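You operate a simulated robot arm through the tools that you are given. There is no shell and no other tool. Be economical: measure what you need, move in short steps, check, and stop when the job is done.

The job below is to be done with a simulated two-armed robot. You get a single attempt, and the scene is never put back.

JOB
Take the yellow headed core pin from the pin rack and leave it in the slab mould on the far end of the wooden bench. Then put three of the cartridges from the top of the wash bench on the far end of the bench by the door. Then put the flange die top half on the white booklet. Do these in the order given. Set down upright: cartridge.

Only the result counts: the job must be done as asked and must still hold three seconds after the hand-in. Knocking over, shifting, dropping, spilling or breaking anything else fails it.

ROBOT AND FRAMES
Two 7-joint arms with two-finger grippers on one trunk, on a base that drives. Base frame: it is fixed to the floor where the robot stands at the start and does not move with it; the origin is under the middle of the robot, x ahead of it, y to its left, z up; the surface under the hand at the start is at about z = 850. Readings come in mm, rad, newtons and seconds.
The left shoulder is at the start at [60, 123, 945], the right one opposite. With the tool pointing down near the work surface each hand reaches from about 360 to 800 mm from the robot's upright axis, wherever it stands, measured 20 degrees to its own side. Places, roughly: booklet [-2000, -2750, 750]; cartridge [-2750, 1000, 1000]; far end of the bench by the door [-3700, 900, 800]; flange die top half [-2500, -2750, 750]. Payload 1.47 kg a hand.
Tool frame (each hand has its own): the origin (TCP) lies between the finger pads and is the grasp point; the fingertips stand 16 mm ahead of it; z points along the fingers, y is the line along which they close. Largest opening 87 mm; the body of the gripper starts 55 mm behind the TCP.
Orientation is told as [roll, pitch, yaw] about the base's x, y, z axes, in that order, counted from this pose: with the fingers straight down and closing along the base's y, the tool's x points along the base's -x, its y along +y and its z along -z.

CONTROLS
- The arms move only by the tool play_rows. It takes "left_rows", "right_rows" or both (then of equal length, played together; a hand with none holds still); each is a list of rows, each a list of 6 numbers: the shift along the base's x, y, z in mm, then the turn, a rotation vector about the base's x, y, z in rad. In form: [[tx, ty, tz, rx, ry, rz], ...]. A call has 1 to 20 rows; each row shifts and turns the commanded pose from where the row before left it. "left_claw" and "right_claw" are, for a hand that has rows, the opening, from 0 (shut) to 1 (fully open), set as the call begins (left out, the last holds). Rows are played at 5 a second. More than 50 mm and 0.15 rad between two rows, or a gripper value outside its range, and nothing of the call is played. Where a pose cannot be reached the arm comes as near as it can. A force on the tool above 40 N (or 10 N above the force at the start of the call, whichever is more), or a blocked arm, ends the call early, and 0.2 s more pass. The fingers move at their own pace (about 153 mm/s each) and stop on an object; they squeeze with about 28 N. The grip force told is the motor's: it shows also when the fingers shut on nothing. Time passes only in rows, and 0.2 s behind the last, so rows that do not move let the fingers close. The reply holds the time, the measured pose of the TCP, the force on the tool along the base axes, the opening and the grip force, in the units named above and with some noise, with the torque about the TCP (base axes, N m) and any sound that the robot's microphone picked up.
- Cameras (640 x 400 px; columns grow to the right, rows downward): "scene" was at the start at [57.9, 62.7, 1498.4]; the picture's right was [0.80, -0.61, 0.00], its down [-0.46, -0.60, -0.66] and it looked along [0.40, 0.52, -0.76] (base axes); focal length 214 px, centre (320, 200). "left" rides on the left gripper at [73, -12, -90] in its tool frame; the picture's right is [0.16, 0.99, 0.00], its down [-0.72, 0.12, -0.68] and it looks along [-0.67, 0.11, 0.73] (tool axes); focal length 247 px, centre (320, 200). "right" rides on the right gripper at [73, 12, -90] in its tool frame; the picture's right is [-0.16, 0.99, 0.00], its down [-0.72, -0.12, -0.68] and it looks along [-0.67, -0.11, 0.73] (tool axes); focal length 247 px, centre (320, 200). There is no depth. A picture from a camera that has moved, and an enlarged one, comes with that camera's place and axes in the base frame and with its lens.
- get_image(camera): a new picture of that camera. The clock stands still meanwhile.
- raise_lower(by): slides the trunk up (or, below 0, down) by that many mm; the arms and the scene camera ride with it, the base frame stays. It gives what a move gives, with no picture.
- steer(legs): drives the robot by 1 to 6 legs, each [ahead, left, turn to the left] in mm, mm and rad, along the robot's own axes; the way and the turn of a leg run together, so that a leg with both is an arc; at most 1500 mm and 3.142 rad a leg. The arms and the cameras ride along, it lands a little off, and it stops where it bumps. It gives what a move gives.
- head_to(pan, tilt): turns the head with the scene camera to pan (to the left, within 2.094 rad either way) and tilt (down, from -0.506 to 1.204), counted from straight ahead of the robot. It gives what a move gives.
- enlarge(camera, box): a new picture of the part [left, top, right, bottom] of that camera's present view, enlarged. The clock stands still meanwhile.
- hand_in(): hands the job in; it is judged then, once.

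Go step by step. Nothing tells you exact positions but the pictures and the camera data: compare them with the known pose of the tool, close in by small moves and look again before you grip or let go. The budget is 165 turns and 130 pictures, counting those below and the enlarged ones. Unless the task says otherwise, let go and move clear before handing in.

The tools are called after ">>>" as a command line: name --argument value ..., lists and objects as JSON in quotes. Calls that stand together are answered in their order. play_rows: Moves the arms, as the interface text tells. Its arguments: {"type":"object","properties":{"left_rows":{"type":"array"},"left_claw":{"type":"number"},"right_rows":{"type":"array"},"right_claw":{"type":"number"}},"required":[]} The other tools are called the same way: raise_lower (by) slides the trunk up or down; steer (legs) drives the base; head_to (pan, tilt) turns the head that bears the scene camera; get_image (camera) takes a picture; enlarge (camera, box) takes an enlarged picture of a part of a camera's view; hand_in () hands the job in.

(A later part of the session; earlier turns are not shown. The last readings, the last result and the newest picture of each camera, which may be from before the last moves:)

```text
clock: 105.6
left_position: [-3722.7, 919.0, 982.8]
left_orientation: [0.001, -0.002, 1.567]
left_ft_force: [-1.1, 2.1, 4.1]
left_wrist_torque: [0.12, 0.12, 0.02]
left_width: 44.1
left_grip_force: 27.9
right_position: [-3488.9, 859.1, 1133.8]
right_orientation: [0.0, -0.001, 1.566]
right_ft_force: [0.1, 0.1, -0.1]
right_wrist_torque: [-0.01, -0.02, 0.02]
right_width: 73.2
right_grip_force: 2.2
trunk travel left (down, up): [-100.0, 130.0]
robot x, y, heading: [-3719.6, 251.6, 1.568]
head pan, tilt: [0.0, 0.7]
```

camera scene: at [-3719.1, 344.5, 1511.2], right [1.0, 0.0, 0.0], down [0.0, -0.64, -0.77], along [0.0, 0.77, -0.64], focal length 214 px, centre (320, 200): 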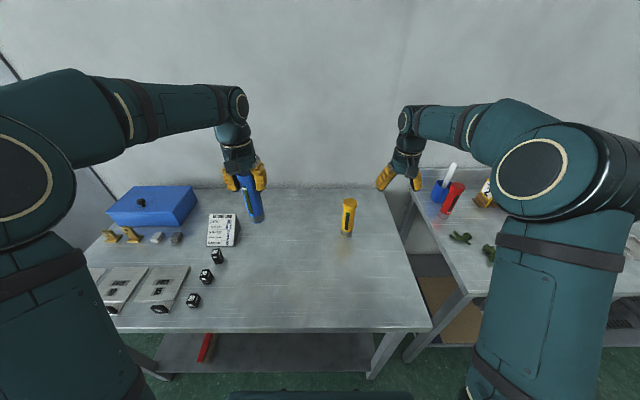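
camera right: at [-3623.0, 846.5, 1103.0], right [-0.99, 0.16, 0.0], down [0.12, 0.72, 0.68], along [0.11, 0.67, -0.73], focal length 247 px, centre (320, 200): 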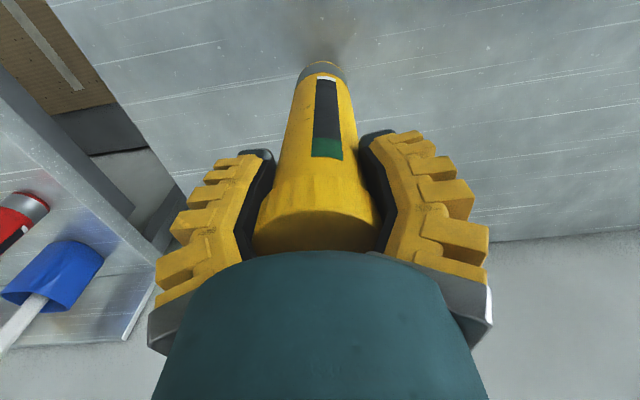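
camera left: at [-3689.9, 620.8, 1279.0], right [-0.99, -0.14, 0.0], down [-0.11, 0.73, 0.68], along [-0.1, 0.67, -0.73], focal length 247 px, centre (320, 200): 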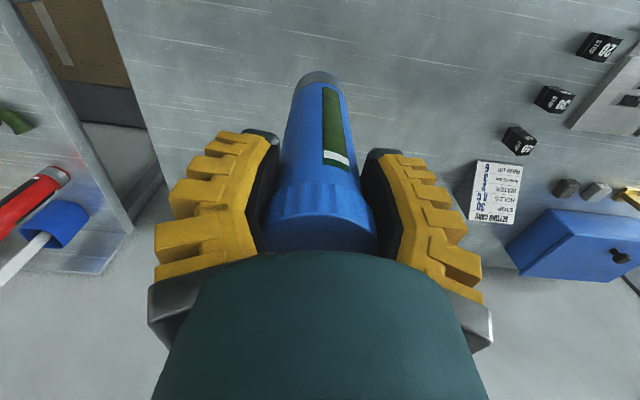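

Blue has touched down. I open and rise, then look.

>>> play_rows --left_rows '[[0, 0, 0, 0, 0, 0], [0, 0, 0, 0, 0, 0], [0, 0, 0, 0, 0, 0], [0, 0, 15, 0, 0, 0], [0, 0, 30, 0, 0, 0], [0, 0, 40, 0, 0, 0], [0, 0, 45, 0, 0, 0], [-30, -30, 20, 0, 0, 0], [-40, -30, 0, 0, 0, 0], [-40, -30, 0, 0, 0, 0]]' --left_claw 0.75

>>> get_image --camera "scene"

```text
clock: 107.8
left_position: [-3831.4, 827.8, 1129.2]
left_orientation: [-0.003, -0.001, 1.567]
left_ft_force: [-0.8, 0.6, -0.7]
left_wrist_torque: [0.05, -0.04, -0.02]
left_width: 69.3
left_grip_force: 2.7
right_position: [-3489.7, 858.7, 1132.8]
right_orientation: [0.001, -0.003, 1.569]
right_ft_force: [-1.4, 0.1, 0.6]
right_wrist_torque: [-0.02, -0.04, 0.0]
right_width: 72.9
right_grip_force: 2.7
trunk travel left (down, up): [-100.0, 130.0]
robot x, y, heading: [-3719.3, 247.3, 1.567]
head pan, tilt: [0.0, 0.7]
```

```text
68 pictures are left
camera scene: at [-3721.7, 343.5, 1511.3], right [1.0, 0.0, 0.0], down [0.0, -0.64, -0.77], along [0.0, 0.77, -0.64], focal length 214 px, centre (320, 200)
```

scene: 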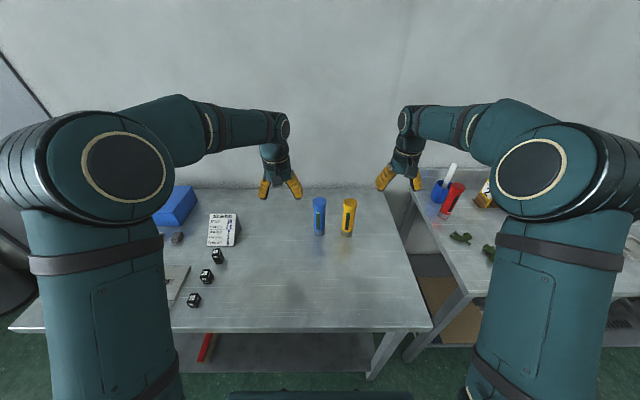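

Blue and yellow stand upright at the far end. Third will be the white one; I return to my earlier stance for it.

>>> steer --legs '[[0, -840, 0], [57, 0, 0]]'

>>> get_image --camera "right"

>>> get_image --camera "scene"

```text
clock: 115.9
left_position: [-3003.9, 883.5, 1127.7]
left_orientation: [0.001, 0.002, 1.563]
left_ft_force: [0.8, 1.5, -0.1]
left_wrist_torque: [-0.06, -0.03, 0.02]
left_width: 69.2
left_grip_force: 3.5
right_position: [-2660.5, 911.9, 1131.5]
right_orientation: [-0.001, 0.002, 1.565]
right_ft_force: [0.9, 0.3, -0.5]
right_wrist_torque: [-0.04, 0.01, -0.01]
right_width: 73.0
right_grip_force: 2.7
trunk travel left (down, up): [-100.0, 130.0]
robot x, y, heading: [-2895.8, 304.9, 1.567]
head pan, tilt: [0.0, 0.7]
```

```text
67 pictures are left
camera right: at [-2673.5, 840.2, 1219.9], right [-0.99, 0.16, 0.0], down [0.12, 0.72, 0.68], along [0.11, 0.67, -0.73], focal length 247 px, centre (320, 200)
```

right: 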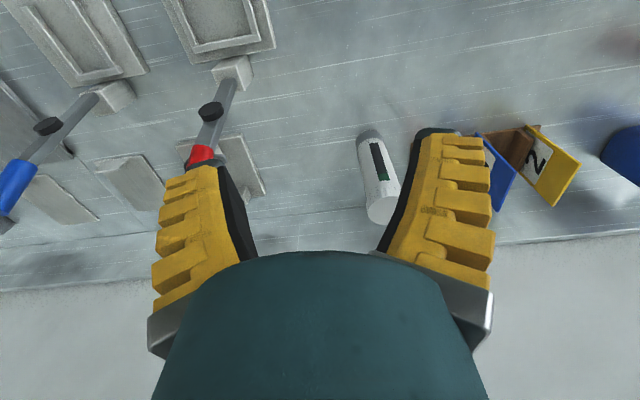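

```text
66 pictures are left
camera scene: at [-2894.9, 399.1, 1511.0], right [1.0, -0.01, 0.0], down [0.0, -0.65, -0.76], along [0.0, 0.76, -0.65], focal length 214 px, centre (320, 200)
```

scene: 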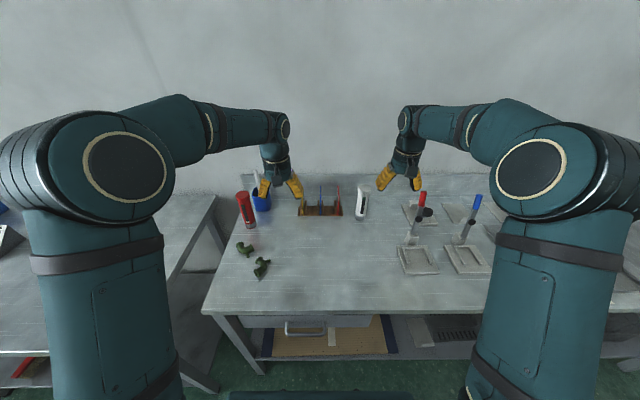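

White's top is at about (-2715,1056,1012). I move over it and check.

>>> play_rows --right_rows '[[-14, 36, 0, 0, 0, 0], [-14, 36, 0, 0, 0, 0], [-14, 36, -15, 0, 0, 0], [-13, 35, -25, 0, 0, 0], [0, 0, -30, 0, 0, 0], [0, 0, -26, 0, 0, 0], [0, 0, 0, 0, 0, 0]]' --right_claw 0.75

>>> get_image --camera "right"

```text
clock: 117.5
left_position: [-3003.9, 880.9, 1129.7]
left_orientation: [-0.002, -0.001, 1.564]
left_ft_force: [0.0, -0.2, -0.6]
left_wrist_torque: [-0.01, -0.01, 0.01]
left_width: 69.3
left_grip_force: 3.4
right_position: [-2714.7, 1048.8, 1039.5]
right_orientation: [0.0, 0.004, 1.563]
right_ft_force: [0.2, -0.4, 0.1]
right_wrist_torque: [-0.02, 0.01, -0.01]
right_width: 69.2
right_grip_force: 3.1
right hand out of reach, approached as far as the arm can: row 4, 5, 6
trunk travel left (down, up): [-100.0, 130.0]
robot x, y, heading: [-2897.8, 302.3, 1.564]
head pan, tilt: [0.0, 0.7]
```

```text
65 pictures are left
camera right: at [-2725.8, 976.6, 1128.5], right [-0.99, 0.16, 0.0], down [0.12, 0.73, 0.68], along [0.11, 0.67, -0.74], focal length 247 px, centre (320, 200)
```

right: 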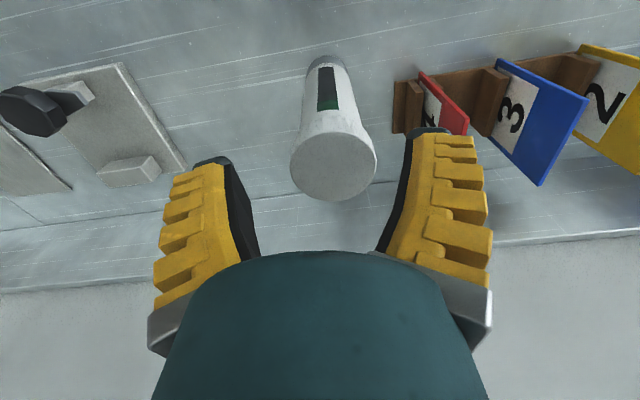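

I'm at the reach limit, so I step the base 30 mm forward and re-centre.

>>> steer --legs '[[30, 0, 0]]'

>>> play_rows --right_rows '[[-5, -20, 0, 0, 0, 0], [0, -6, 0, 0, 0, 0], [0, 0, 0, 0, 0, 0]]'

>>> get_image --camera "right"

```text
clock: 118.4
left_position: [-3002.8, 911.9, 1128.3]
left_orientation: [0.0, 0.001, 1.563]
left_ft_force: [0.0, 0.9, -0.6]
left_wrist_torque: [-0.05, -0.04, -0.01]
left_width: 69.2
left_grip_force: 2.9
right_position: [-2713.6, 1078.9, 1039.7]
right_orientation: [0.0, 0.005, 1.564]
right_ft_force: [-0.2, 0.8, 0.2]
right_wrist_torque: [-0.06, 0.01, -0.03]
right_width: 69.3
right_grip_force: 2.6
trunk travel left (down, up): [-100.0, 130.0]
robot x, y, heading: [-2893.8, 330.8, 1.563]
head pan, tilt: [0.0, 0.7]
```

```text
clock: 119.2
left_position: [-3003.4, 911.8, 1129.5]
left_orientation: [0.001, 0.001, 1.563]
left_ft_force: [-0.9, 0.1, 0.3]
left_wrist_torque: [0.06, 0.0, -0.01]
left_width: 69.3
left_grip_force: 3.1
right_position: [-2715.7, 1077.1, 1042.9]
right_orientation: [0.002, 0.006, 1.566]
right_ft_force: [-1.0, -0.3, -0.3]
right_wrist_torque: [0.02, 0.01, 0.01]
right_width: 69.2
right_grip_force: 2.9
right hand out of reach, approached as far as the arm can: row 1, 2
trunk travel left (down, up): [-100.0, 130.0]
robot x, y, heading: [-2894.7, 334.1, 1.562]
head pan, tilt: [0.0, 0.7]
```

```text
64 pictures are left
camera right: at [-2728.9, 1005.8, 1130.7], right [-0.99, 0.16, 0.0], down [0.12, 0.73, 0.68], along [0.11, 0.67, -0.74], focal length 247 px, centre (320, 200)
```

right: 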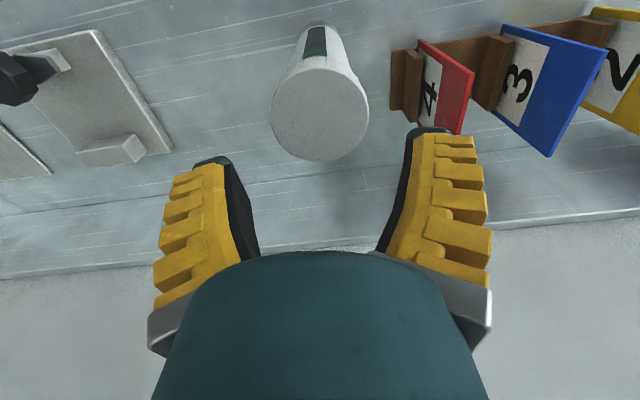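

The commanded pose is still beyond reach; I pull back further in y and re-read.

>>> play_rows --right_rows '[[0, -12, 0, 0, 0, 0], [0, -12, 0, 0, 0, 0], [0, 0, 0, 0, 0, 0]]'

>>> get_image --camera "right"

```text
clock: 120.0
left_position: [-3003.3, 910.8, 1129.5]
left_orientation: [0.0, 0.0, 1.564]
left_ft_force: [0.5, 0.3, -0.5]
left_wrist_torque: [0.05, 0.0, -0.01]
left_width: 69.4
left_grip_force: 3.2
right_position: [-2716.0, 1077.1, 1042.8]
right_orientation: [0.0, 0.005, 1.565]
right_ft_force: [-0.8, 0.7, -0.1]
right_wrist_torque: [-0.02, 0.02, 0.02]
right_width: 69.4
right_grip_force: 2.6
right hand out of reach, approached as far as the arm can: row 1, 2
trunk travel left (down, up): [-100.0, 130.0]
robot x, y, heading: [-2895.9, 332.0, 1.567]
head pan, tilt: [0.0, 0.7]
```

```text
63 pictures are left
camera right: at [-2728.8, 1005.8, 1130.7], right [-0.99, 0.16, 0.0], down [0.12, 0.73, 0.68], along [0.11, 0.67, -0.74], focal length 247 px, centre (320, 200)
```

right: 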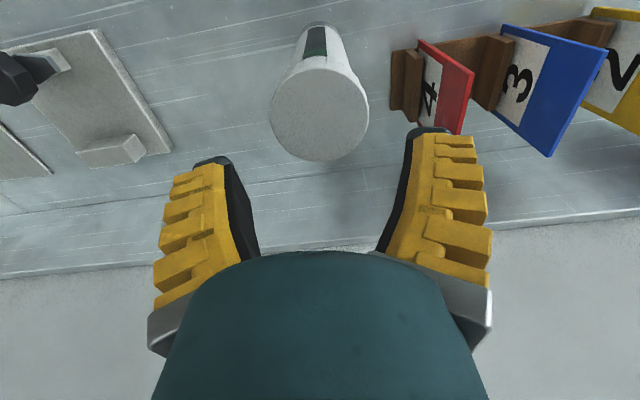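

The arm seems held at a limit; I try up and back with larger steps.

>>> play_rows --right_rows '[[0, -20, 20, 0, 0, 0], [0, -30, 20, 0, 0, 0], [10, -30, 20, 0, 0, 0], [10, -30, 20, 0, 0, 0], [0, 0, 0, 0, 0, 0]]'

```text
clock: 121.2
left_position: [-3002.7, 911.5, 1129.0]
left_orientation: [-0.001, 0.004, 1.563]
left_ft_force: [-1.2, 0.5, -0.7]
left_wrist_torque: [0.0, 0.0, 0.01]
left_width: 69.1
left_grip_force: 2.7
right_position: [-2694.6, 1047.5, 1147.3]
right_orientation: [0.001, 0.007, 1.565]
right_ft_force: [-1.1, 0.9, 0.2]
right_wrist_torque: [-0.02, 0.01, -0.01]
right_width: 69.2
right_grip_force: 2.8
right hand out of reach, approached as far as the arm can: row 1, 2, 3, 4
trunk travel left (down, up): [-100.0, 130.0]
robot x, y, heading: [-2896.5, 331.8, 1.568]
head pan, tilt: [0.0, 0.7]
```

>>> play_rows --right_rows '[[0, -40, 0, 0, 0, 0], [0, -40, 0, 0, 0, 0], [0, 0, 0, 0, 0, 0]]'

```text
clock: 122.0
left_position: [-3003.5, 911.4, 1128.9]
left_orientation: [-0.001, 0.0, 1.563]
left_ft_force: [0.2, 0.6, -0.2]
left_wrist_torque: [0.03, 0.02, 0.01]
left_width: 69.5
left_grip_force: 3.1
right_position: [-2691.9, 1036.3, 1174.8]
right_orientation: [-0.001, 0.004, 1.565]
right_ft_force: [-0.1, 0.2, -0.1]
right_wrist_torque: [-0.02, 0.01, 0.02]
right_width: 69.4
right_grip_force: 3.3
right hand out of reach, approached as far as the arm can: row 1, 2
trunk travel left (down, up): [-100.0, 130.0]
robot x, y, heading: [-2899.3, 329.0, 1.567]
head pan, tilt: [0.0, 0.7]
```

The arm looks straight (singular). I command a larger pull-back with a sideways component to bend the elbow.

>>> play_rows --right_rows '[[20, -40, 0, 0, 0, 0], [20, -40, 0, 0, 0, 0], [0, -45, 0, 0, 0, 0], [0, -45, 0, 0, 0, 0], [0, 0, 0, 0, 0, 0], [0, 0, 0, 0, 0, 0]]'

>>> get_image --camera "scene"

```text
clock: 123.4
left_position: [-3003.3, 912.1, 1129.3]
left_orientation: [0.0, 0.0, 1.564]
left_ft_force: [0.6, 0.1, -0.1]
left_wrist_torque: [0.0, 0.0, 0.03]
left_width: 69.3
left_grip_force: 2.8
right_position: [-2637.5, 1013.9, 1216.3]
right_orientation: [0.0, 0.002, 1.565]
right_ft_force: [0.3, 0.1, 0.0]
right_wrist_torque: [-0.04, -0.02, 0.02]
right_width: 69.6
right_grip_force: 3.3
right hand out of reach, approached as far as the arm can: row 1, 2, 3, 4
trunk travel left (down, up): [-100.0, 130.0]
robot x, y, heading: [-2896.0, 331.1, 1.566]
head pan, tilt: [0.0, 0.7]
```

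```text
62 pictures are left
camera scene: at [-2894.7, 426.3, 1511.2], right [1.0, -0.01, 0.0], down [0.0, -0.64, -0.77], along [0.0, 0.77, -0.64], focal length 214 px, centre (320, 200)
```

scene: 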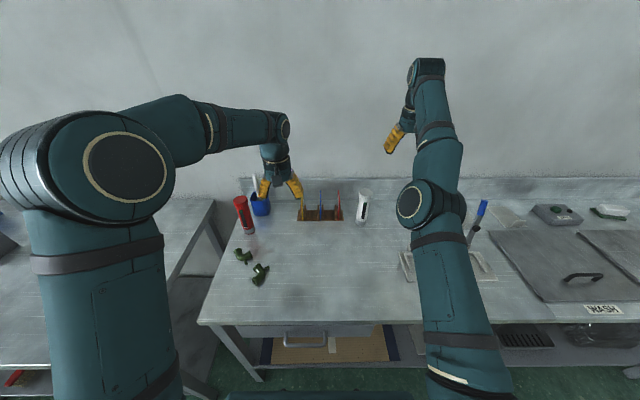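

Moving down and inward should flex the raised elbow again, so I command that.

>>> play_rows --right_rows '[[-10, -20, -30, 0, 0, 0], [-10, -20, -30, 0, 0, 0], [0, -20, -30, 0, 0, 0], [0, 0, 0, 0, 0, 0]]'

```text
clock: 124.4
left_position: [-3004.5, 910.7, 1128.7]
left_orientation: [-0.001, 0.0, 1.563]
left_ft_force: [0.5, -0.4, 0.1]
left_wrist_torque: [0.02, 0.01, -0.04]
left_width: 69.1
left_grip_force: 3.1
right_position: [-2647.4, 1039.0, 1159.5]
right_orientation: [0.001, 0.008, 1.563]
right_ft_force: [0.8, 0.1, -0.1]
right_wrist_torque: [0.04, 0.03, 0.03]
right_width: 69.2
right_grip_force: 2.8
right hand out of reach, approached as far as the arm can: row 1, 2, 3
trunk travel left (down, up): [-100.0, 130.0]
robot x, y, heading: [-2894.6, 329.0, 1.567]
head pan, tilt: [0.0, 0.7]
```

>>> play_rows --right_rows '[[-40, -20, 0, 0, 0, 0], [-40, -20, 0, 0, 0, 0], [-40, -20, 0, 0, 0, 0], [-40, -20, 0, 0, 0, 0], [0, 0, 0, 0, 0, 0]]'

>>> get_image --camera "scene"

```text
clock: 125.6
left_position: [-3002.9, 910.9, 1128.9]
left_orientation: [0.001, 0.001, 1.563]
left_ft_force: [0.3, 0.1, 0.6]
left_wrist_torque: [0.01, -0.01, 0.03]
left_width: 69.2
left_grip_force: 2.9
right_position: [-2808.8, 1026.1, 1185.8]
right_orientation: [0.001, 0.007, 1.565]
right_ft_force: [0.3, -0.5, 0.4]
right_wrist_torque: [-0.02, 0.01, -0.01]
right_width: 69.3
right_grip_force: 2.8
right hand out of reach, approached as far as the arm can: row 1, 2, 3, 4
trunk travel left (down, up): [-100.0, 130.0]
robot x, y, heading: [-2897.0, 330.1, 1.565]
head pan, tilt: [0.0, 0.7]
```

```text
61 pictures are left
camera scene: at [-2894.1, 426.6, 1511.2], right [1.0, -0.01, 0.0], down [0.0, -0.64, -0.76], along [0.0, 0.76, -0.64], focal length 214 px, centre (320, 200)
```

scene: 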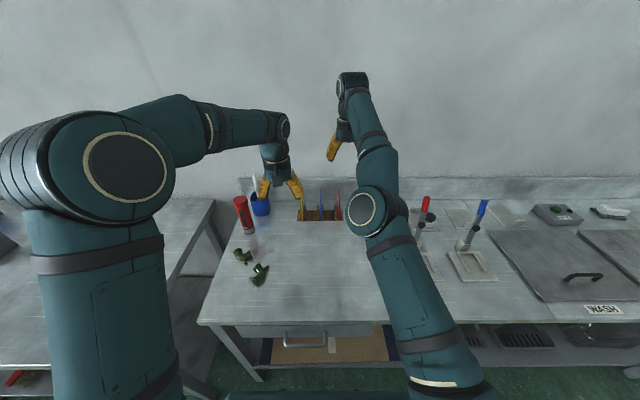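

Still straight. I test whether idle rows let the solver settle toward the commanded pose.

>>> play_rows --right_rows '[[0, 0, 0, 0, 0, 0], [0, -1, 0, 0, 0, 0], [0, 0, 0, 0, 0, 0], [0, 0, 0, 0, 0, 0], [0, -1, 0, 0, 0, 0], [0, 0, 0, 0, 0, 0]]'

```text
clock: 127.0
left_position: [-3004.1, 910.2, 1130.1]
left_orientation: [0.001, -0.001, 1.564]
left_ft_force: [-0.9, -0.1, -0.8]
left_wrist_torque: [0.02, 0.01, -0.03]
left_width: 69.3
left_grip_force: 2.7
right_position: [-2810.7, 1026.3, 1186.7]
right_orientation: [-0.001, 0.005, 1.565]
right_ft_force: [0.2, 0.2, 0.4]
right_wrist_torque: [0.02, -0.02, -0.02]
right_width: 69.4
right_grip_force: 2.8
trunk travel left (down, up): [-100.0, 130.0]
robot x, y, heading: [-2895.1, 331.3, 1.562]
head pan, tilt: [0.0, 0.7]
```

The command re-bases on the actual pose each time. I try a long sideways swing to the right, inside the arc, to get the elbow to bend.

>>> play_rows --right_rows '[[40, 0, 0, 0, 0, 0], [45, 0, 0, 0, 0, 0], [45, 0, 0, 0, 0, 0], [45, -10, 0, 0, 0, 0], [45, -20, 0, 0, 0, 0], [40, -30, 0, 0, 0, 0], [40, -30, 0, 0, 0, 0], [30, -40, 0, 0, 0, 0], [30, -40, 0, 0, 0, 0], [0, -45, 0, 0, 0, 0], [0, -45, 0, 0, 0, 0], [0, 0, 0, 0, 0, 0]]'

>>> get_image --camera "scene"

```text
clock: 129.6
left_position: [-3003.0, 911.1, 1129.0]
left_orientation: [0.001, 0.001, 1.563]
left_ft_force: [-0.1, -0.3, -0.2]
left_wrist_torque: [0.0, -0.01, 0.01]
left_width: 69.1
left_grip_force: 2.4
right_position: [-2404.3, 927.3, 1236.2]
right_orientation: [0.0, 0.005, 1.566]
right_ft_force: [-0.9, -1.3, 0.8]
right_wrist_torque: [0.01, 0.03, 0.03]
right_width: 69.5
right_grip_force: 2.3
right hand out of reach, approached as far as the arm can: row 1, 4, 5, 6, 7, 8, 9, 10, 11
trunk travel left (down, up): [-100.0, 130.0]
robot x, y, heading: [-2896.1, 333.7, 1.567]
head pan, tilt: [0.0, 0.7]
```

```text
60 pictures are left
camera scene: at [-2894.9, 426.4, 1511.2], right [1.0, -0.01, 0.0], down [0.0, -0.64, -0.76], along [0.0, 0.76, -0.64], focal length 214 px, centre (320, 200)
```

scene: 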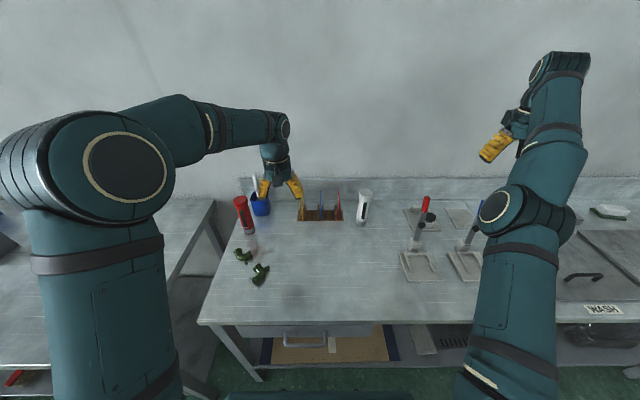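

Pure small moves were accepted, so perhaps the joint speed near the straight arm is the limit. I try many tiny inward steps growing in size.

>>> play_rows --right_rows '[[-0.5, -0.7, -0.5, 0, 0, 0], [-0.5, -0.7, -0.5, 0, 0, 0], [-0.5, -0.7, -0.5, 0, 0, 0], [-0.5, -0.7, -0.5, 0, 0, 0], [-0.5, -0.7, -0.5, 0, 0, 0], [-1, -1.4, -1, 0, 0, 0], [-1, -1.4, -1, 0, 0, 0], [-1, -1.4, -1, 0, 0, 0], [-1, -1.4, -1, 0, 0, 0], [-1, -1.4, -1, 0, 0, 0], [-2, -3, -2, 0, 0, 0], [-2, -3, -2, 0, 0, 0], [-2, -3, -2, 0, 0, 0], [-3, -5, -4, 0, 0, 0], [-3, -5, -4, 0, 0, 0], [-5, -8, -6, 0, 0, 0], [-5, -8, -6, 0, 0, 0], [-8, -12, -8, 0, 0, 0], [-8, -12, -8, 0, 0, 0], [-8, -12, -8, 0, 0, 0]]'

```text
clock: 133.8
left_position: [-3003.7, 911.2, 1128.7]
left_orientation: [0.001, -0.001, 1.563]
left_ft_force: [0.7, 0.5, 0.1]
left_wrist_torque: [0.0, 0.01, 0.0]
left_width: 68.9
left_grip_force: 2.7
right_position: [-2407.2, 929.0, 1235.8]
right_orientation: [-0.001, 0.003, 1.566]
right_ft_force: [-0.3, 0.0, 0.5]
right_wrist_torque: [0.0, 0.0, 0.01]
right_width: 69.5
right_grip_force: 3.2
right hand out of reach, approached as far as the arm can: row 4, 6, 8, 10, 11, 12, 13, 14, 15, 16, 17, 18, 19, 20
trunk travel left (down, up): [-100.0, 130.0]
robot x, y, heading: [-2897.5, 329.0, 1.561]
head pan, tilt: [0.0, 0.7]
```

Radially it is stuck exactly. I swing along the elbow's bending plane (left, forward, down) which should flex it, then pull inward.

>>> play_rows --right_rows '[[-25, 26, -14, 0, 0, 0], [-25.5, 24.5, -15.5, 0, 0, 0], [-26, 22.5, -17, 0, 0, 0], [-26.5, 21, -18, 0, 0, 0], [-26.5, 19, -19, 0, 0, 0], [-26.5, 17, -20, 0, 0, 0], [-1, -3, -1.5, 0, 0, 0], [-2, -6, -3, 0, 0, 0], [-3, -9, -4, 0, 0, 0], [-6, -18, -8, 0, 0, 0], [-6, -18, -8, 0, 0, 0], [0, 0, 0, 0, 0, 0]]'

```text
clock: 136.4
left_position: [-3003.6, 910.8, 1129.2]
left_orientation: [-0.002, 0.002, 1.563]
left_ft_force: [-0.3, -0.5, -0.1]
left_wrist_torque: [-0.01, -0.01, 0.01]
left_width: 69.3
left_grip_force: 3.3
right_position: [-2569.9, 1039.5, 1124.7]
right_orientation: [0.0, 0.007, 1.564]
right_ft_force: [-0.2, 1.1, -0.8]
right_wrist_torque: [-0.04, 0.05, 0.03]
right_width: 69.1
right_grip_force: 2.9
right hand out of reach, approached as far as the arm can: row 1, 3, 6, 8, 9, 10, 11
trunk travel left (down, up): [-100.0, 130.0]
robot x, y, heading: [-2892.2, 331.2, 1.567]
head pan, tilt: [0.0, 0.7]
```

Analysis: with fixed hand orientation the least-norm solution never flexes a straight elbow, but a hand rotation does. I yaw the hand while nudging inward.

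>>> play_rows --right_rows '[[0, 0, 0, 0, 0, 0.12], [0, 0, 0, 0, 0, 0.12], [0, 0, 0, 0, 0, 0.12], [0, 0, 0, 0, 0, 0.12], [-1, -5, -2, 0, 0, 0], [-2, -10, -5, 0, 0, 0], [-4, -20, -10, 0, 0, 0], [-4, -20, -10, 0, 0, 0], [0, 0, 0, 0, 0, 0]]'

```text
clock: 138.4
left_position: [-3004.5, 911.0, 1129.0]
left_orientation: [0.0, 0.0, 1.563]
left_ft_force: [0.9, -0.4, -0.1]
left_wrist_torque: [-0.01, 0.02, -0.05]
left_width: 69.5
left_grip_force: 2.6
right_position: [-2570.3, 1041.6, 1125.0]
right_orientation: [-0.001, 0.006, 2.044]
right_ft_force: [0.5, -0.6, -0.2]
right_wrist_torque: [0.02, 0.0, 0.0]
right_width: 69.5
right_grip_force: 2.9
right hand out of reach, approached as far as the arm can: row 5, 6, 7, 8
trunk travel left (down, up): [-100.0, 130.0]
robot x, y, heading: [-2896.1, 331.6, 1.566]
head pan, tilt: [0.0, 0.7]
```

>>> play_rows --right_rows '[[0, 0, 0, 0, 0, -0.12], [0, 0, 0, 0, 0, -0.12], [0, 0, 0, 0, 0, -0.12], [0, 0, 0, 0, 0, -0.12], [0, -22, 0, -0.12, 0, 0], [0, -22, 2, -0.12, 0, 0], [0, -22, 4, -0.12, 0, 0], [-1, -5, -2, 0, 0, 0], [-2, -10, -5, 0, 0, 0], [-4, -20, -10, 0, 0, 0], [-4, -20, -10, 0, 0, 0], [0, 0, 0, 0, 0, 0]]'

```text
clock: 141.0
left_position: [-3004.7, 911.4, 1128.6]
left_orientation: [0.0, 0.002, 1.564]
left_ft_force: [0.5, -0.5, -0.4]
left_wrist_torque: [-0.02, 0.01, 0.0]
left_width: 69.1
left_grip_force: 2.5
right_position: [-2582.0, 918.8, 1105.2]
right_orientation: [-0.001, 0.362, 1.565]
right_ft_force: [-0.1, -0.5, 0.1]
right_wrist_torque: [0.01, 0.02, -0.01]
right_width: 69.2
right_grip_force: 2.5
trunk travel left (down, up): [-100.0, 130.0]
robot x, y, heading: [-2892.7, 331.0, 1.56]
head pan, tilt: [0.0, 0.7]
```

That freed the arm. I pull further in and rotate the hand back to vertical.

>>> play_rows --right_rows '[[-10, -35, 8, 0, 0, 0], [-10, -35, 8, 0, 0, 0], [-10, -20, 8, 0.12, 0, 0], [-10, 0, 0, 0.12, 0, 0], [-10, 0, 0, 0.122, 0, 0], [0, 0, 0, 0, 0, 0]]'

>>> get_image --camera "scene"

```text
clock: 142.4
left_position: [-3003.9, 911.7, 1129.1]
left_orientation: [0.001, 0.0, 1.564]
left_ft_force: [0.1, 0.6, 0.1]
left_wrist_torque: [-0.02, 0.04, -0.02]
left_width: 69.2
left_grip_force: 2.1
right_position: [-2631.5, 830.9, 1128.1]
right_orientation: [-0.001, 0.002, 1.565]
right_ft_force: [-0.6, 0.3, 0.2]
right_wrist_torque: [-0.01, 0.02, 0.0]
right_width: 69.3
right_grip_force: 3.0
trunk travel left (down, up): [-100.0, 130.0]
robot x, y, heading: [-2893.9, 329.3, 1.568]
head pan, tilt: [0.0, 0.7]
```

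```text
59 pictures are left
camera scene: at [-2894.7, 427.2, 1511.1], right [1.0, -0.01, 0.0], down [0.0, -0.64, -0.76], along [0.0, 0.76, -0.64], focal length 214 px, centre (320, 200)
```

scene: 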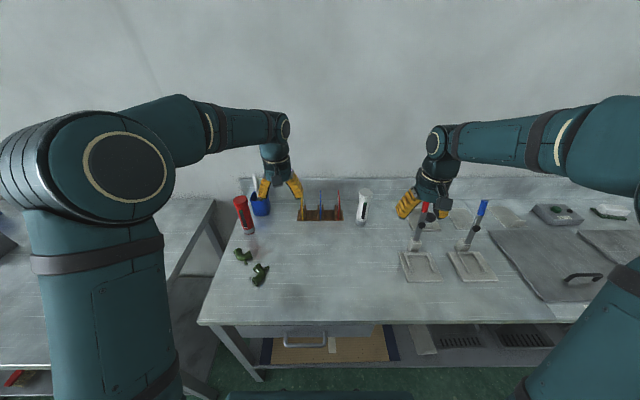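

Arm is healthy again. I approach white: sideways first, then down to z≈1045, then forward.

>>> play_rows --right_rows '[[-40, 0, 0, 0, 0, 0], [-40, 20, -10, 0, 0, 0], [-8, 40, -25, 0, 0, 0], [0, 40, -25, 0, 0, 0], [0, 40, -23, 0, 0, 0], [0, 40, 0, 0, 0, 0], [0, 40, 0, 0, 0, 0], [0, 0, 0, 0, 0, 0]]'

>>> get_image --camera "right"

```text
clock: 144.2
left_position: [-3002.6, 911.2, 1129.1]
left_orientation: [0.001, -0.001, 1.564]
left_ft_force: [-0.2, -0.8, -0.2]
left_wrist_torque: [0.02, -0.01, 0.0]
left_width: 69.5
left_grip_force: 2.8
right_position: [-2718.1, 1047.9, 1048.7]
right_orientation: [0.0, 0.001, 1.565]
right_ft_force: [0.5, 0.4, 0.3]
right_wrist_torque: [0.05, -0.04, 0.0]
right_width: 69.3
right_grip_force: 2.9
trunk travel left (down, up): [-100.0, 130.0]
robot x, y, heading: [-2898.8, 329.6, 1.568]
head pan, tilt: [0.0, 0.7]
```

```text
58 pictures are left
camera right: at [-2731.0, 976.1, 1136.0], right [-0.99, 0.16, 0.0], down [0.12, 0.72, 0.68], along [0.11, 0.67, -0.73], focal length 247 px, centre (320, 200)
```

right: 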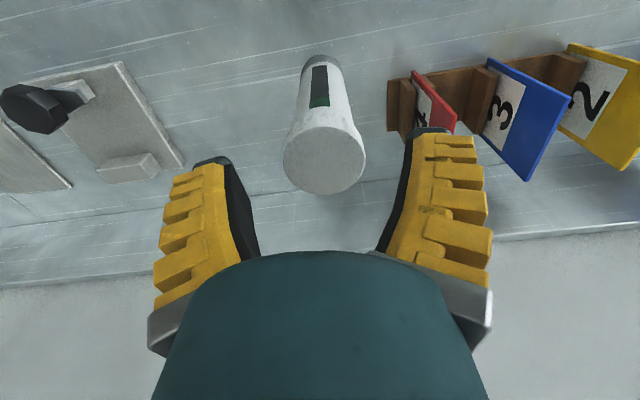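

White top is at (-2720,1055,1012). I align 7 mm forward, descend, grip and lift.

>>> play_rows --right_rows '[[-1, 7, 0, 0, 0, 0], [0, 0, -24, 0, 0, 0], [0, 0, -24, 0, 0, 0], [0, 0, -19, 0, 0, 0], [0, 0, 0, 0, 0, 0]]'

>>> play_rows --right_rows '[[0, 0, 0, 0, 0, 0], [0, 0, 0, 0, 0, 0], [0, 0, 0, 0, 0, 0]]' --right_claw 0

>>> play_rows --right_rows '[[0, 0, 15, 0, 0, 0], [0, -20, 30, 0, 0, 0], [0, -30, 35, 0, 0, 0], [0, -35, 35, 0, 0, 0], [0, -45, 20, 0, 0, 0], [0, -45, 20, 0, 0, 0], [0, -45, 20, 0, 0, 0]]'

>>> get_image --camera "scene"

```text
clock: 145.4
left_position: [-3004.7, 911.7, 1129.3]
left_orientation: [-0.001, 0.0, 1.563]
left_ft_force: [-0.2, 0.9, -0.6]
left_wrist_torque: [0.05, 0.02, 0.02]
left_width: 69.6
left_grip_force: 2.7
right_position: [-2721.5, 1055.6, 978.6]
right_orientation: [0.0, 0.003, 1.565]
right_ft_force: [0.6, 0.3, 0.5]
right_wrist_torque: [-0.01, -0.04, -0.01]
right_width: 69.5
right_grip_force: 3.0
trunk travel left (down, up): [-100.0, 130.0]
robot x, y, heading: [-2897.4, 331.2, 1.567]
head pan, tilt: [0.0, 0.7]
```

```text
clock: 146.2
left_position: [-3003.0, 911.3, 1129.2]
left_orientation: [-0.001, 0.001, 1.563]
left_ft_force: [-0.2, 0.4, -1.0]
left_wrist_torque: [-0.02, 0.01, -0.04]
left_width: 69.4
left_grip_force: 3.0
right_position: [-2721.0, 1056.3, 978.2]
right_orientation: [0.0, 0.0, 1.566]
right_ft_force: [0.4, 2.0, 3.4]
right_wrist_torque: [0.15, 0.05, -0.03]
right_width: 42.9
right_grip_force: 28.1
trunk travel left (down, up): [-100.0, 130.0]
robot x, y, heading: [-2896.7, 330.7, 1.564]
head pan, tilt: [0.0, 0.7]
```

```text
clock: 147.8
left_position: [-3003.1, 909.7, 1130.4]
left_orientation: [0.0, 0.0, 1.563]
left_ft_force: [0.2, 0.4, 0.4]
left_wrist_torque: [0.01, -0.01, 0.02]
left_width: 69.1
left_grip_force: 2.9
right_position: [-2720.5, 835.4, 1154.6]
right_orientation: [0.001, 0.004, 1.566]
right_ft_force: [0.2, -0.4, -1.4]
right_wrist_torque: [0.05, -0.01, 0.04]
right_width: 41.9
right_grip_force: 28.7
trunk travel left (down, up): [-100.0, 130.0]
robot x, y, heading: [-2893.1, 330.5, 1.564]
head pan, tilt: [0.0, 0.7]
```

```text
57 pictures are left
camera scene: at [-2894.3, 424.8, 1511.3], right [1.0, -0.01, 0.0], down [0.0, -0.64, -0.77], along [0.0, 0.77, -0.64], focal length 214 px, centre (320, 200)
```

scene: 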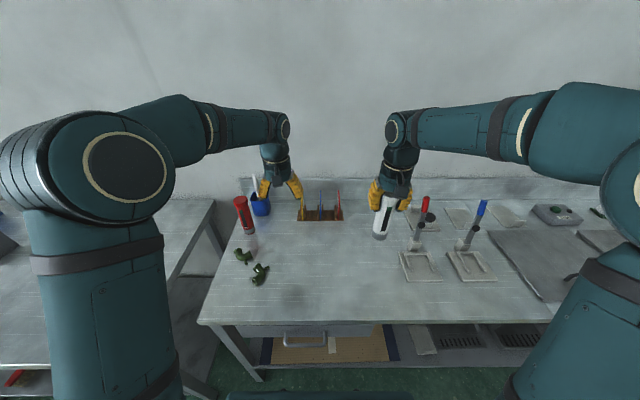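

White is held. I raise it, draw the left hand in, back off and drive left to place it in front of the other two.

>>> play_rows --left_rows '[[0, -40, 20, 0, 0, 0], [0, -40, 20, 0, 0, 0]]' --right_rows '[[0, -20, 30, 0, 0, 0], [0, -20, 30, 0, 0, 0]]'

>>> steer --legs '[[-85, 0, 0], [0, 475, 0], [0, 475, 0]]'

>>> get_image --camera "scene"

```text
clock: 148.4
left_position: [-3003.7, 830.4, 1168.9]
left_orientation: [0.0, 0.0, 1.562]
left_ft_force: [0.4, 1.1, -0.9]
left_wrist_torque: [-0.01, -0.01, 0.03]
left_width: 69.1
left_grip_force: 2.8
right_position: [-2723.3, 796.8, 1215.6]
right_orientation: [-0.001, 0.002, 1.564]
right_ft_force: [-0.3, -0.3, -1.2]
right_wrist_torque: [0.04, -0.01, -0.02]
right_width: 41.5
right_grip_force: 28.3
trunk travel left (down, up): [-100.0, 130.0]
robot x, y, heading: [-2895.1, 332.1, 1.57]
head pan, tilt: [0.0, 0.7]
```

```text
clock: 157.9
left_position: [-3940.9, 756.5, 1168.1]
left_orientation: [0.001, 0.003, 1.553]
left_ft_force: [0.0, 0.6, 0.1]
left_wrist_torque: [-0.02, 0.01, -0.01]
left_width: 69.6
left_grip_force: 2.6
right_position: [-3660.0, 719.9, 1214.3]
right_orientation: [0.001, 0.003, 1.554]
right_ft_force: [-0.4, -0.2, -1.6]
right_wrist_torque: [-0.01, 0.02, -0.02]
right_width: 40.6
right_grip_force: 28.3
trunk travel left (down, up): [-100.0, 130.0]
robot x, y, heading: [-3835.3, 254.0, 1.56]
head pan, tilt: [0.0, 0.7]
```

```text
56 pictures are left
camera scene: at [-3835.4, 351.2, 1511.2], right [1.0, -0.02, 0.0], down [-0.01, -0.64, -0.76], along [0.01, 0.76, -0.64], focal length 214 px, centre (320, 200)
```

scene: 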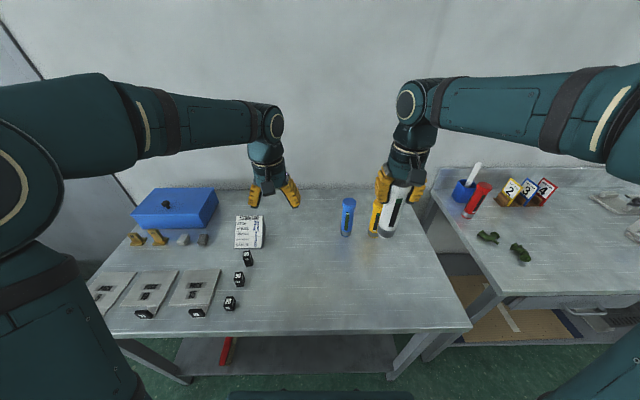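

I lower white to (-3667,808), first to 20 mm above expected contact.

>>> play_rows --right_rows '[[-3, 30, -20, 0, 0, 0], [-3, 30, -30, 0, 0, 0], [-1, 28, -35, 0, 0, 0], [0, 0, -45, 0, 0, 0], [0, 0, -45, 0, 0, 0], [0, 0, -36, 0, 0, 0], [0, 0, 0, 0, 0, 0]]'

>>> enlarge --camera "scene" --box '[300, 160, 460, 260]'

```text
clock: 159.6
left_position: [-3941.3, 756.8, 1168.1]
left_orientation: [-0.002, 0.001, 1.554]
left_ft_force: [1.0, -0.3, 0.4]
left_wrist_torque: [-0.01, 0.04, 0.03]
left_width: 69.5
left_grip_force: 2.8
right_position: [-3666.1, 808.6, 1001.8]
right_orientation: [0.0, 0.0, 1.557]
right_ft_force: [-0.2, -0.5, -2.5]
right_wrist_torque: [-0.03, 0.0, -0.01]
right_width: 41.0
right_grip_force: 27.6
trunk travel left (down, up): [-100.0, 130.0]
robot x, y, heading: [-3836.0, 252.0, 1.549]
head pan, tilt: [0.0, 0.7]
```

```text
4.00 times, centred on (380, 210) of scene
camera zoom: at [-3835.2, 350.9, 1511.2], right [1.0, -0.02, 0.0], down [-0.01, -0.64, -0.77], along [0.01, 0.76, -0.64], focal length 858 px, centre (80, 160)
```

zoom: 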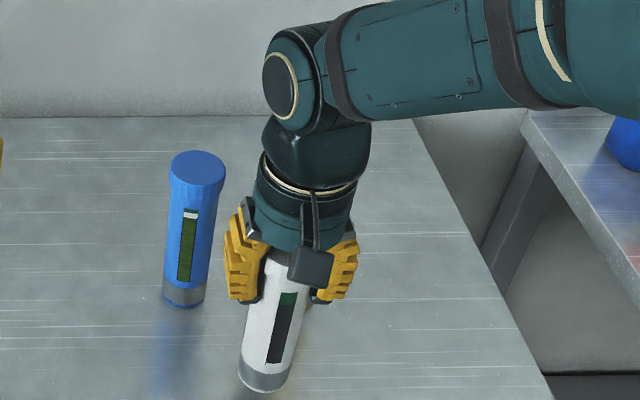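

>>> play_rows --right_rows '[[0, 0, -10, 0, 0, 0], [0, 0, -4, 0, 0, 0], [0, 0, -3, 0, 0, 0], [0, 0, -2, 0, 0, 0], [0, 0, -2, 0, 0, 0], [0, 0, -1.5, 0, 0, 0], [0, 0, 0, 0, 0, 0]]'

```text
clock: 161.2
left_position: [-3941.1, 756.4, 1169.3]
left_orientation: [-0.001, 0.001, 1.553]
left_ft_force: [0.4, 0.0, -0.1]
left_wrist_torque: [-0.01, -0.03, -0.01]
left_width: 69.4
left_grip_force: 2.9
right_position: [-3665.1, 809.0, 980.6]
right_orientation: [0.0, 0.0, 1.555]
right_ft_force: [0.6, 0.4, -0.9]
right_wrist_torque: [0.01, -0.07, 0.03]
right_width: 40.5
right_grip_force: 28.1
trunk travel left (down, up): [-100.0, 130.0]
robot x, y, heading: [-3835.6, 254.0, 1.553]
head pan, tilt: [0.0, 0.7]
```

White should be within a couple of millimetres of contact; I finish lowering.

>>> play_rows --right_rows '[[0, 0, -1.5, 0, 0, 0], [0, 0, -1.5, 0, 0, 0], [0, 0, 0, 0, 0, 0]]'

>>> enlarge --camera "scene" --box '[300, 160, 460, 260]'

```text
clock: 161.9
left_position: [-3941.2, 755.3, 1168.1]
left_orientation: [0.001, -0.001, 1.553]
left_ft_force: [0.4, -0.4, -1.0]
left_wrist_torque: [0.01, -0.04, -0.01]
left_width: 69.3
left_grip_force: 2.7
right_position: [-3665.7, 809.5, 980.4]
right_orientation: [0.001, -0.003, 1.555]
right_ft_force: [3.9, 0.4, 25.7]
right_wrist_torque: [-0.29, -0.14, 0.03]
right_width: 41.0
right_grip_force: 28.2
trunk travel left (down, up): [-100.0, 130.0]
robot x, y, heading: [-3837.2, 253.4, 1.559]
head pan, tilt: [0.0, 0.7]
```

```text
4.00 times, centred on (380, 210) of scene
camera zoom: at [-3835.4, 349.1, 1511.5], right [1.0, -0.02, 0.0], down [-0.01, -0.64, -0.77], along [0.01, 0.77, -0.64], focal length 858 px, centre (80, 160)
```

zoom: 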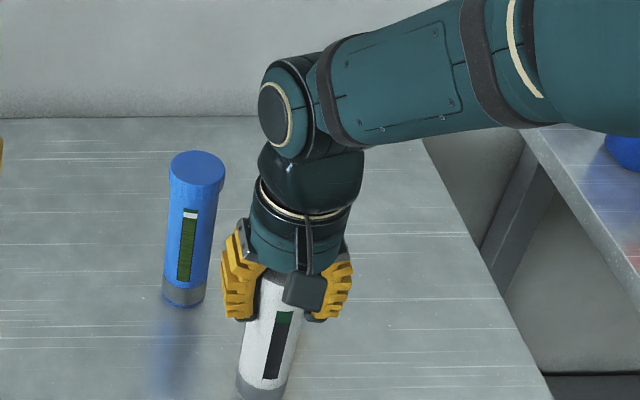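

Contact (firm). I ease up 2 mm, open and rise.

>>> play_rows --right_rows '[[0, 0, 2, 0, 0, 0], [0, 0, 0, 0, 0, 0]]'

>>> play_rows --right_rows '[[0, 0, 0, 0, 0, 0], [0, 0, 0, 0, 0, 0], [0, 0, 0, 0, 0, 0], [0, 0, 15, 0, 0, 0], [0, 0, 30, 0, 0, 0], [0, 0, 40, 0, 0, 0], [0, 0, 45, 0, 0, 0], [30, -25, 20, 0, 0, 0], [30, -35, 10, 0, 0, 0], [30, -35, 10, 0, 0, 0]]' --right_claw 0.75

>>> get_image --camera "scene"

```text
clock: 162.6
left_position: [-3940.3, 755.7, 1168.2]
left_orientation: [0.0, 0.001, 1.553]
left_ft_force: [-0.5, -0.3, 0.2]
left_wrist_torque: [0.01, 0.0, -0.01]
left_width: 69.4
left_grip_force: 2.3
right_position: [-3667.6, 808.1, 980.1]
right_orientation: [0.0, 0.002, 1.556]
right_ft_force: [2.1, 3.6, 13.3]
right_wrist_torque: [0.52, 0.01, -0.02]
right_width: 40.9
right_grip_force: 27.5
trunk travel left (down, up): [-100.0, 130.0]
robot x, y, heading: [-3834.8, 253.9, 1.555]
head pan, tilt: [0.0, 0.7]
```

```text
clock: 164.8
left_position: [-3940.1, 756.2, 1169.2]
left_orientation: [0.0, 0.0, 1.552]
left_ft_force: [-0.5, -0.4, -0.3]
left_wrist_torque: [0.03, 0.01, 0.01]
left_width: 69.4
left_grip_force: 2.6
right_position: [-3576.3, 712.6, 1149.3]
right_orientation: [0.0, 0.002, 1.554]
right_ft_force: [-0.3, 0.0, -0.1]
right_wrist_torque: [0.05, -0.02, -0.03]
right_width: 69.3
right_grip_force: 2.7
trunk travel left (down, up): [-100.0, 130.0]
robot x, y, heading: [-3837.0, 251.4, 1.552]
head pan, tilt: [0.0, 0.7]
```

```text
53 pictures are left
camera scene: at [-3834.4, 349.6, 1511.3], right [1.0, -0.02, 0.0], down [-0.01, -0.64, -0.77], along [0.01, 0.77, -0.64], focal length 214 px, centre (320, 200)
```

scene: 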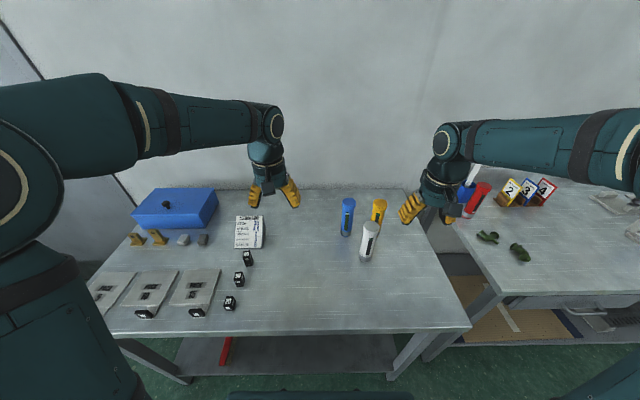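

All three cartridges stand upright at the far end. Now the flange die: I back away, turn around and look across the room.

>>> steer --legs '[[-400, 0, 0], [0, 0, 1.571], [0, 0, 1.571]]'

>>> head_to --pan 0.4 --tilt 0.25

>>> get_image --camera "scene"

>>> head_to --pan -0.5 --tilt 0.25

>>> get_image --camera "scene"

```text
clock: 174.9
left_position: [-3734.6, -640.3, 1168.3]
left_orientation: [0.001, 0.0, -1.574]
left_ft_force: [0.3, -0.8, 0.6]
left_wrist_torque: [0.02, 0.01, 0.03]
left_width: 69.3
left_grip_force: 3.3
right_position: [-4097.8, -602.9, 1149.4]
right_orientation: [-0.001, 0.003, -1.573]
right_ft_force: [0.3, -1.1, -0.4]
right_wrist_torque: [0.0, 0.0, -0.01]
right_width: 69.1
right_grip_force: 3.2
trunk travel left (down, up): [-100.0, 130.0]
robot x, y, heading: [-3842.6, -141.9, -1.574]
head pan, tilt: [0.0, 0.7]
```

```text
clock: 175.8
left_position: [-3734.4, -640.5, 1168.3]
left_orientation: [0.001, 0.001, -1.575]
left_ft_force: [1.0, -0.6, -0.3]
left_wrist_torque: [0.0, -0.02, -0.01]
left_width: 69.4
left_grip_force: 3.0
right_position: [-4098.3, -601.4, 1149.2]
right_orientation: [0.0, 0.003, -1.575]
right_ft_force: [0.4, -0.3, -1.2]
right_wrist_torque: [0.0, -0.05, -0.02]
right_width: 69.4
right_grip_force: 3.2
trunk travel left (down, up): [-100.0, 130.0]
robot x, y, heading: [-3842.9, -139.5, -1.57]
head pan, tilt: [0.4, 0.25]
```

```text
52 pictures are left
camera scene: at [-3807.7, -235.5, 1552.0], right [-0.92, -0.39, 0.0], down [-0.1, 0.23, -0.97], along [0.37, -0.89, -0.25], focal length 214 px, centre (320, 200)
```

scene: 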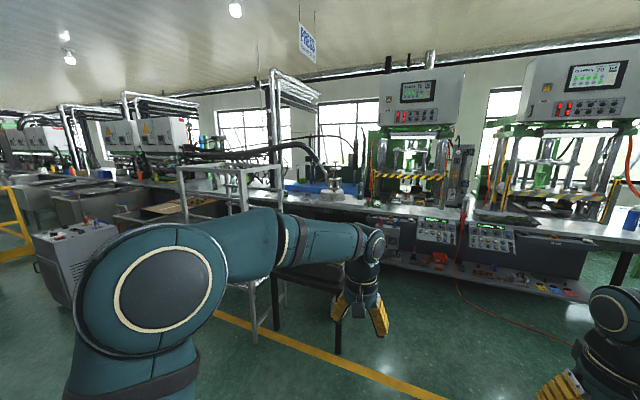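

```text
clock: 177.0
left_position: [-3734.9, -640.2, 1168.6]
left_orientation: [0.001, 0.003, -1.573]
left_ft_force: [0.0, 0.5, 0.2]
left_wrist_torque: [-0.02, 0.0, 0.02]
left_width: 69.1
left_grip_force: 3.0
right_position: [-4098.2, -603.4, 1148.9]
right_orientation: [0.001, 0.002, -1.574]
right_ft_force: [0.8, 0.6, 1.0]
right_wrist_torque: [0.0, 0.0, 0.0]
right_width: 69.5
right_grip_force: 2.9
trunk travel left (down, up): [-100.0, 130.0]
robot x, y, heading: [-3844.9, -141.8, -1.567]
head pan, tilt: [-0.499, 0.25]
```

```text
51 pictures are left
camera scene: at [-3888.7, -231.3, 1552.0], right [-0.88, 0.48, 0.0], down [0.12, 0.22, -0.97], along [-0.47, -0.85, -0.25], focal length 214 px, centre (320, 200)
```

scene: 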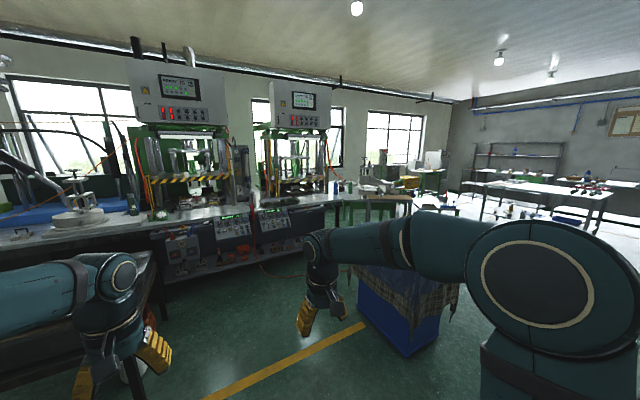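

The press bench is along the windows. I zoom at the expected flange die location.

>>> head_to --pan 0.4 --tilt 0.25

>>> enlarge --camera "scene" --box '[170, 130, 410, 280]'

```text
clock: 178.2
left_position: [-3735.6, -640.8, 1169.0]
left_orientation: [-0.001, 0.003, -1.574]
left_ft_force: [0.3, 0.2, -0.1]
left_wrist_torque: [-0.02, -0.03, 0.01]
left_width: 69.0
left_grip_force: 2.3
right_position: [-4097.8, -601.4, 1148.0]
right_orientation: [0.0, 0.002, -1.575]
right_ft_force: [0.2, -0.4, 0.1]
right_wrist_torque: [-0.02, 0.0, 0.01]
right_width: 69.4
right_grip_force: 2.9
trunk travel left (down, up): [-100.0, 130.0]
robot x, y, heading: [-3844.9, -139.2, -1.57]
head pan, tilt: [0.4, 0.25]
```

```text
2.67 times, centred on (290, 205) of scene
camera zoom: at [-3807.7, -235.5, 1552.0], right [-0.92, -0.39, 0.0], down [-0.1, 0.23, -0.97], along [0.37, -0.89, -0.25], focal length 572 px, centre (400, 187)
```

zoom: 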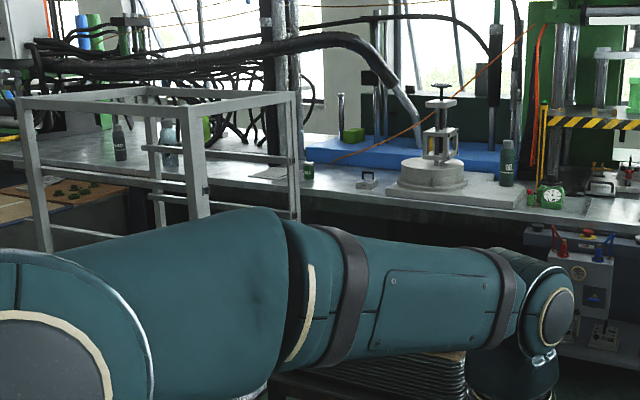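

A white booklet (~(-2020,-2720)) and a small block with a handle (~(-2577,-2760)) are on the window bench; the rack and a trolley stand in front. I go around on the clear side and look along the corridor.

>>> steer --legs '[[0, -350, 0], [1450, 0, 0]]'

>>> head_to --pan 1.2 --tilt 0.45

>>> get_image --camera "scene"

```text
clock: 188.6
left_position: [-4119.8, -2083.2, 1169.0]
left_orientation: [0.0, 0.001, -1.602]
left_ft_force: [-0.3, -0.5, -0.4]
left_wrist_torque: [0.02, -0.01, -0.02]
left_width: 69.2
left_grip_force: 3.0
right_position: [-4483.2, -2036.4, 1149.2]
right_orientation: [0.001, 0.002, -1.599]
right_ft_force: [-1.1, 0.0, -1.2]
right_wrist_torque: [0.04, -0.02, -0.01]
right_width: 69.5
right_grip_force: 2.5
trunk travel left (down, up): [-100.0, 130.0]
robot x, y, heading: [-4218.3, -1576.6, -1.599]
head pan, tilt: [0.4, 0.25]
```

```text
clock: 189.8
left_position: [-4121.6, -2083.9, 1168.0]
left_orientation: [0.0, 0.0, -1.602]
left_ft_force: [-1.1, -0.5, -0.7]
left_wrist_torque: [0.0, -0.01, 0.02]
left_width: 69.5
left_grip_force: 2.7
right_position: [-4484.0, -2035.3, 1149.1]
right_orientation: [0.0, 0.0, -1.598]
right_ft_force: [-0.3, 0.0, -0.2]
right_wrist_torque: [0.0, -0.02, 0.04]
right_width: 69.3
right_grip_force: 2.7
trunk travel left (down, up): [-100.0, 130.0]
robot x, y, heading: [-4218.1, -1582.8, -1.602]
head pan, tilt: [1.201, 0.45]
```

```text
49 pictures are left
camera scene: at [-4133.0, -1625.7, 1533.4], right [-0.39, -0.92, 0.0], down [-0.4, 0.17, -0.9], along [0.83, -0.35, -0.43], focal length 214 px, centre (320, 200)
```

scene: 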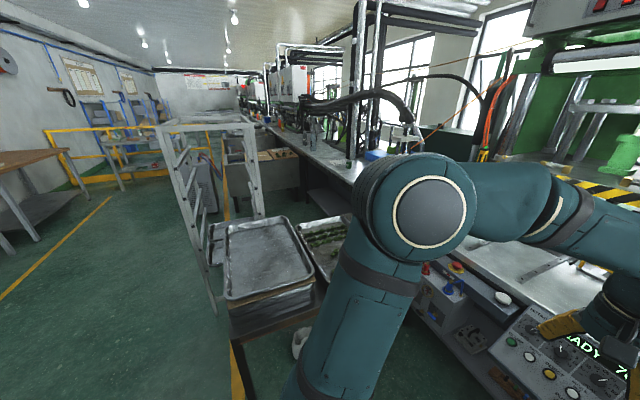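

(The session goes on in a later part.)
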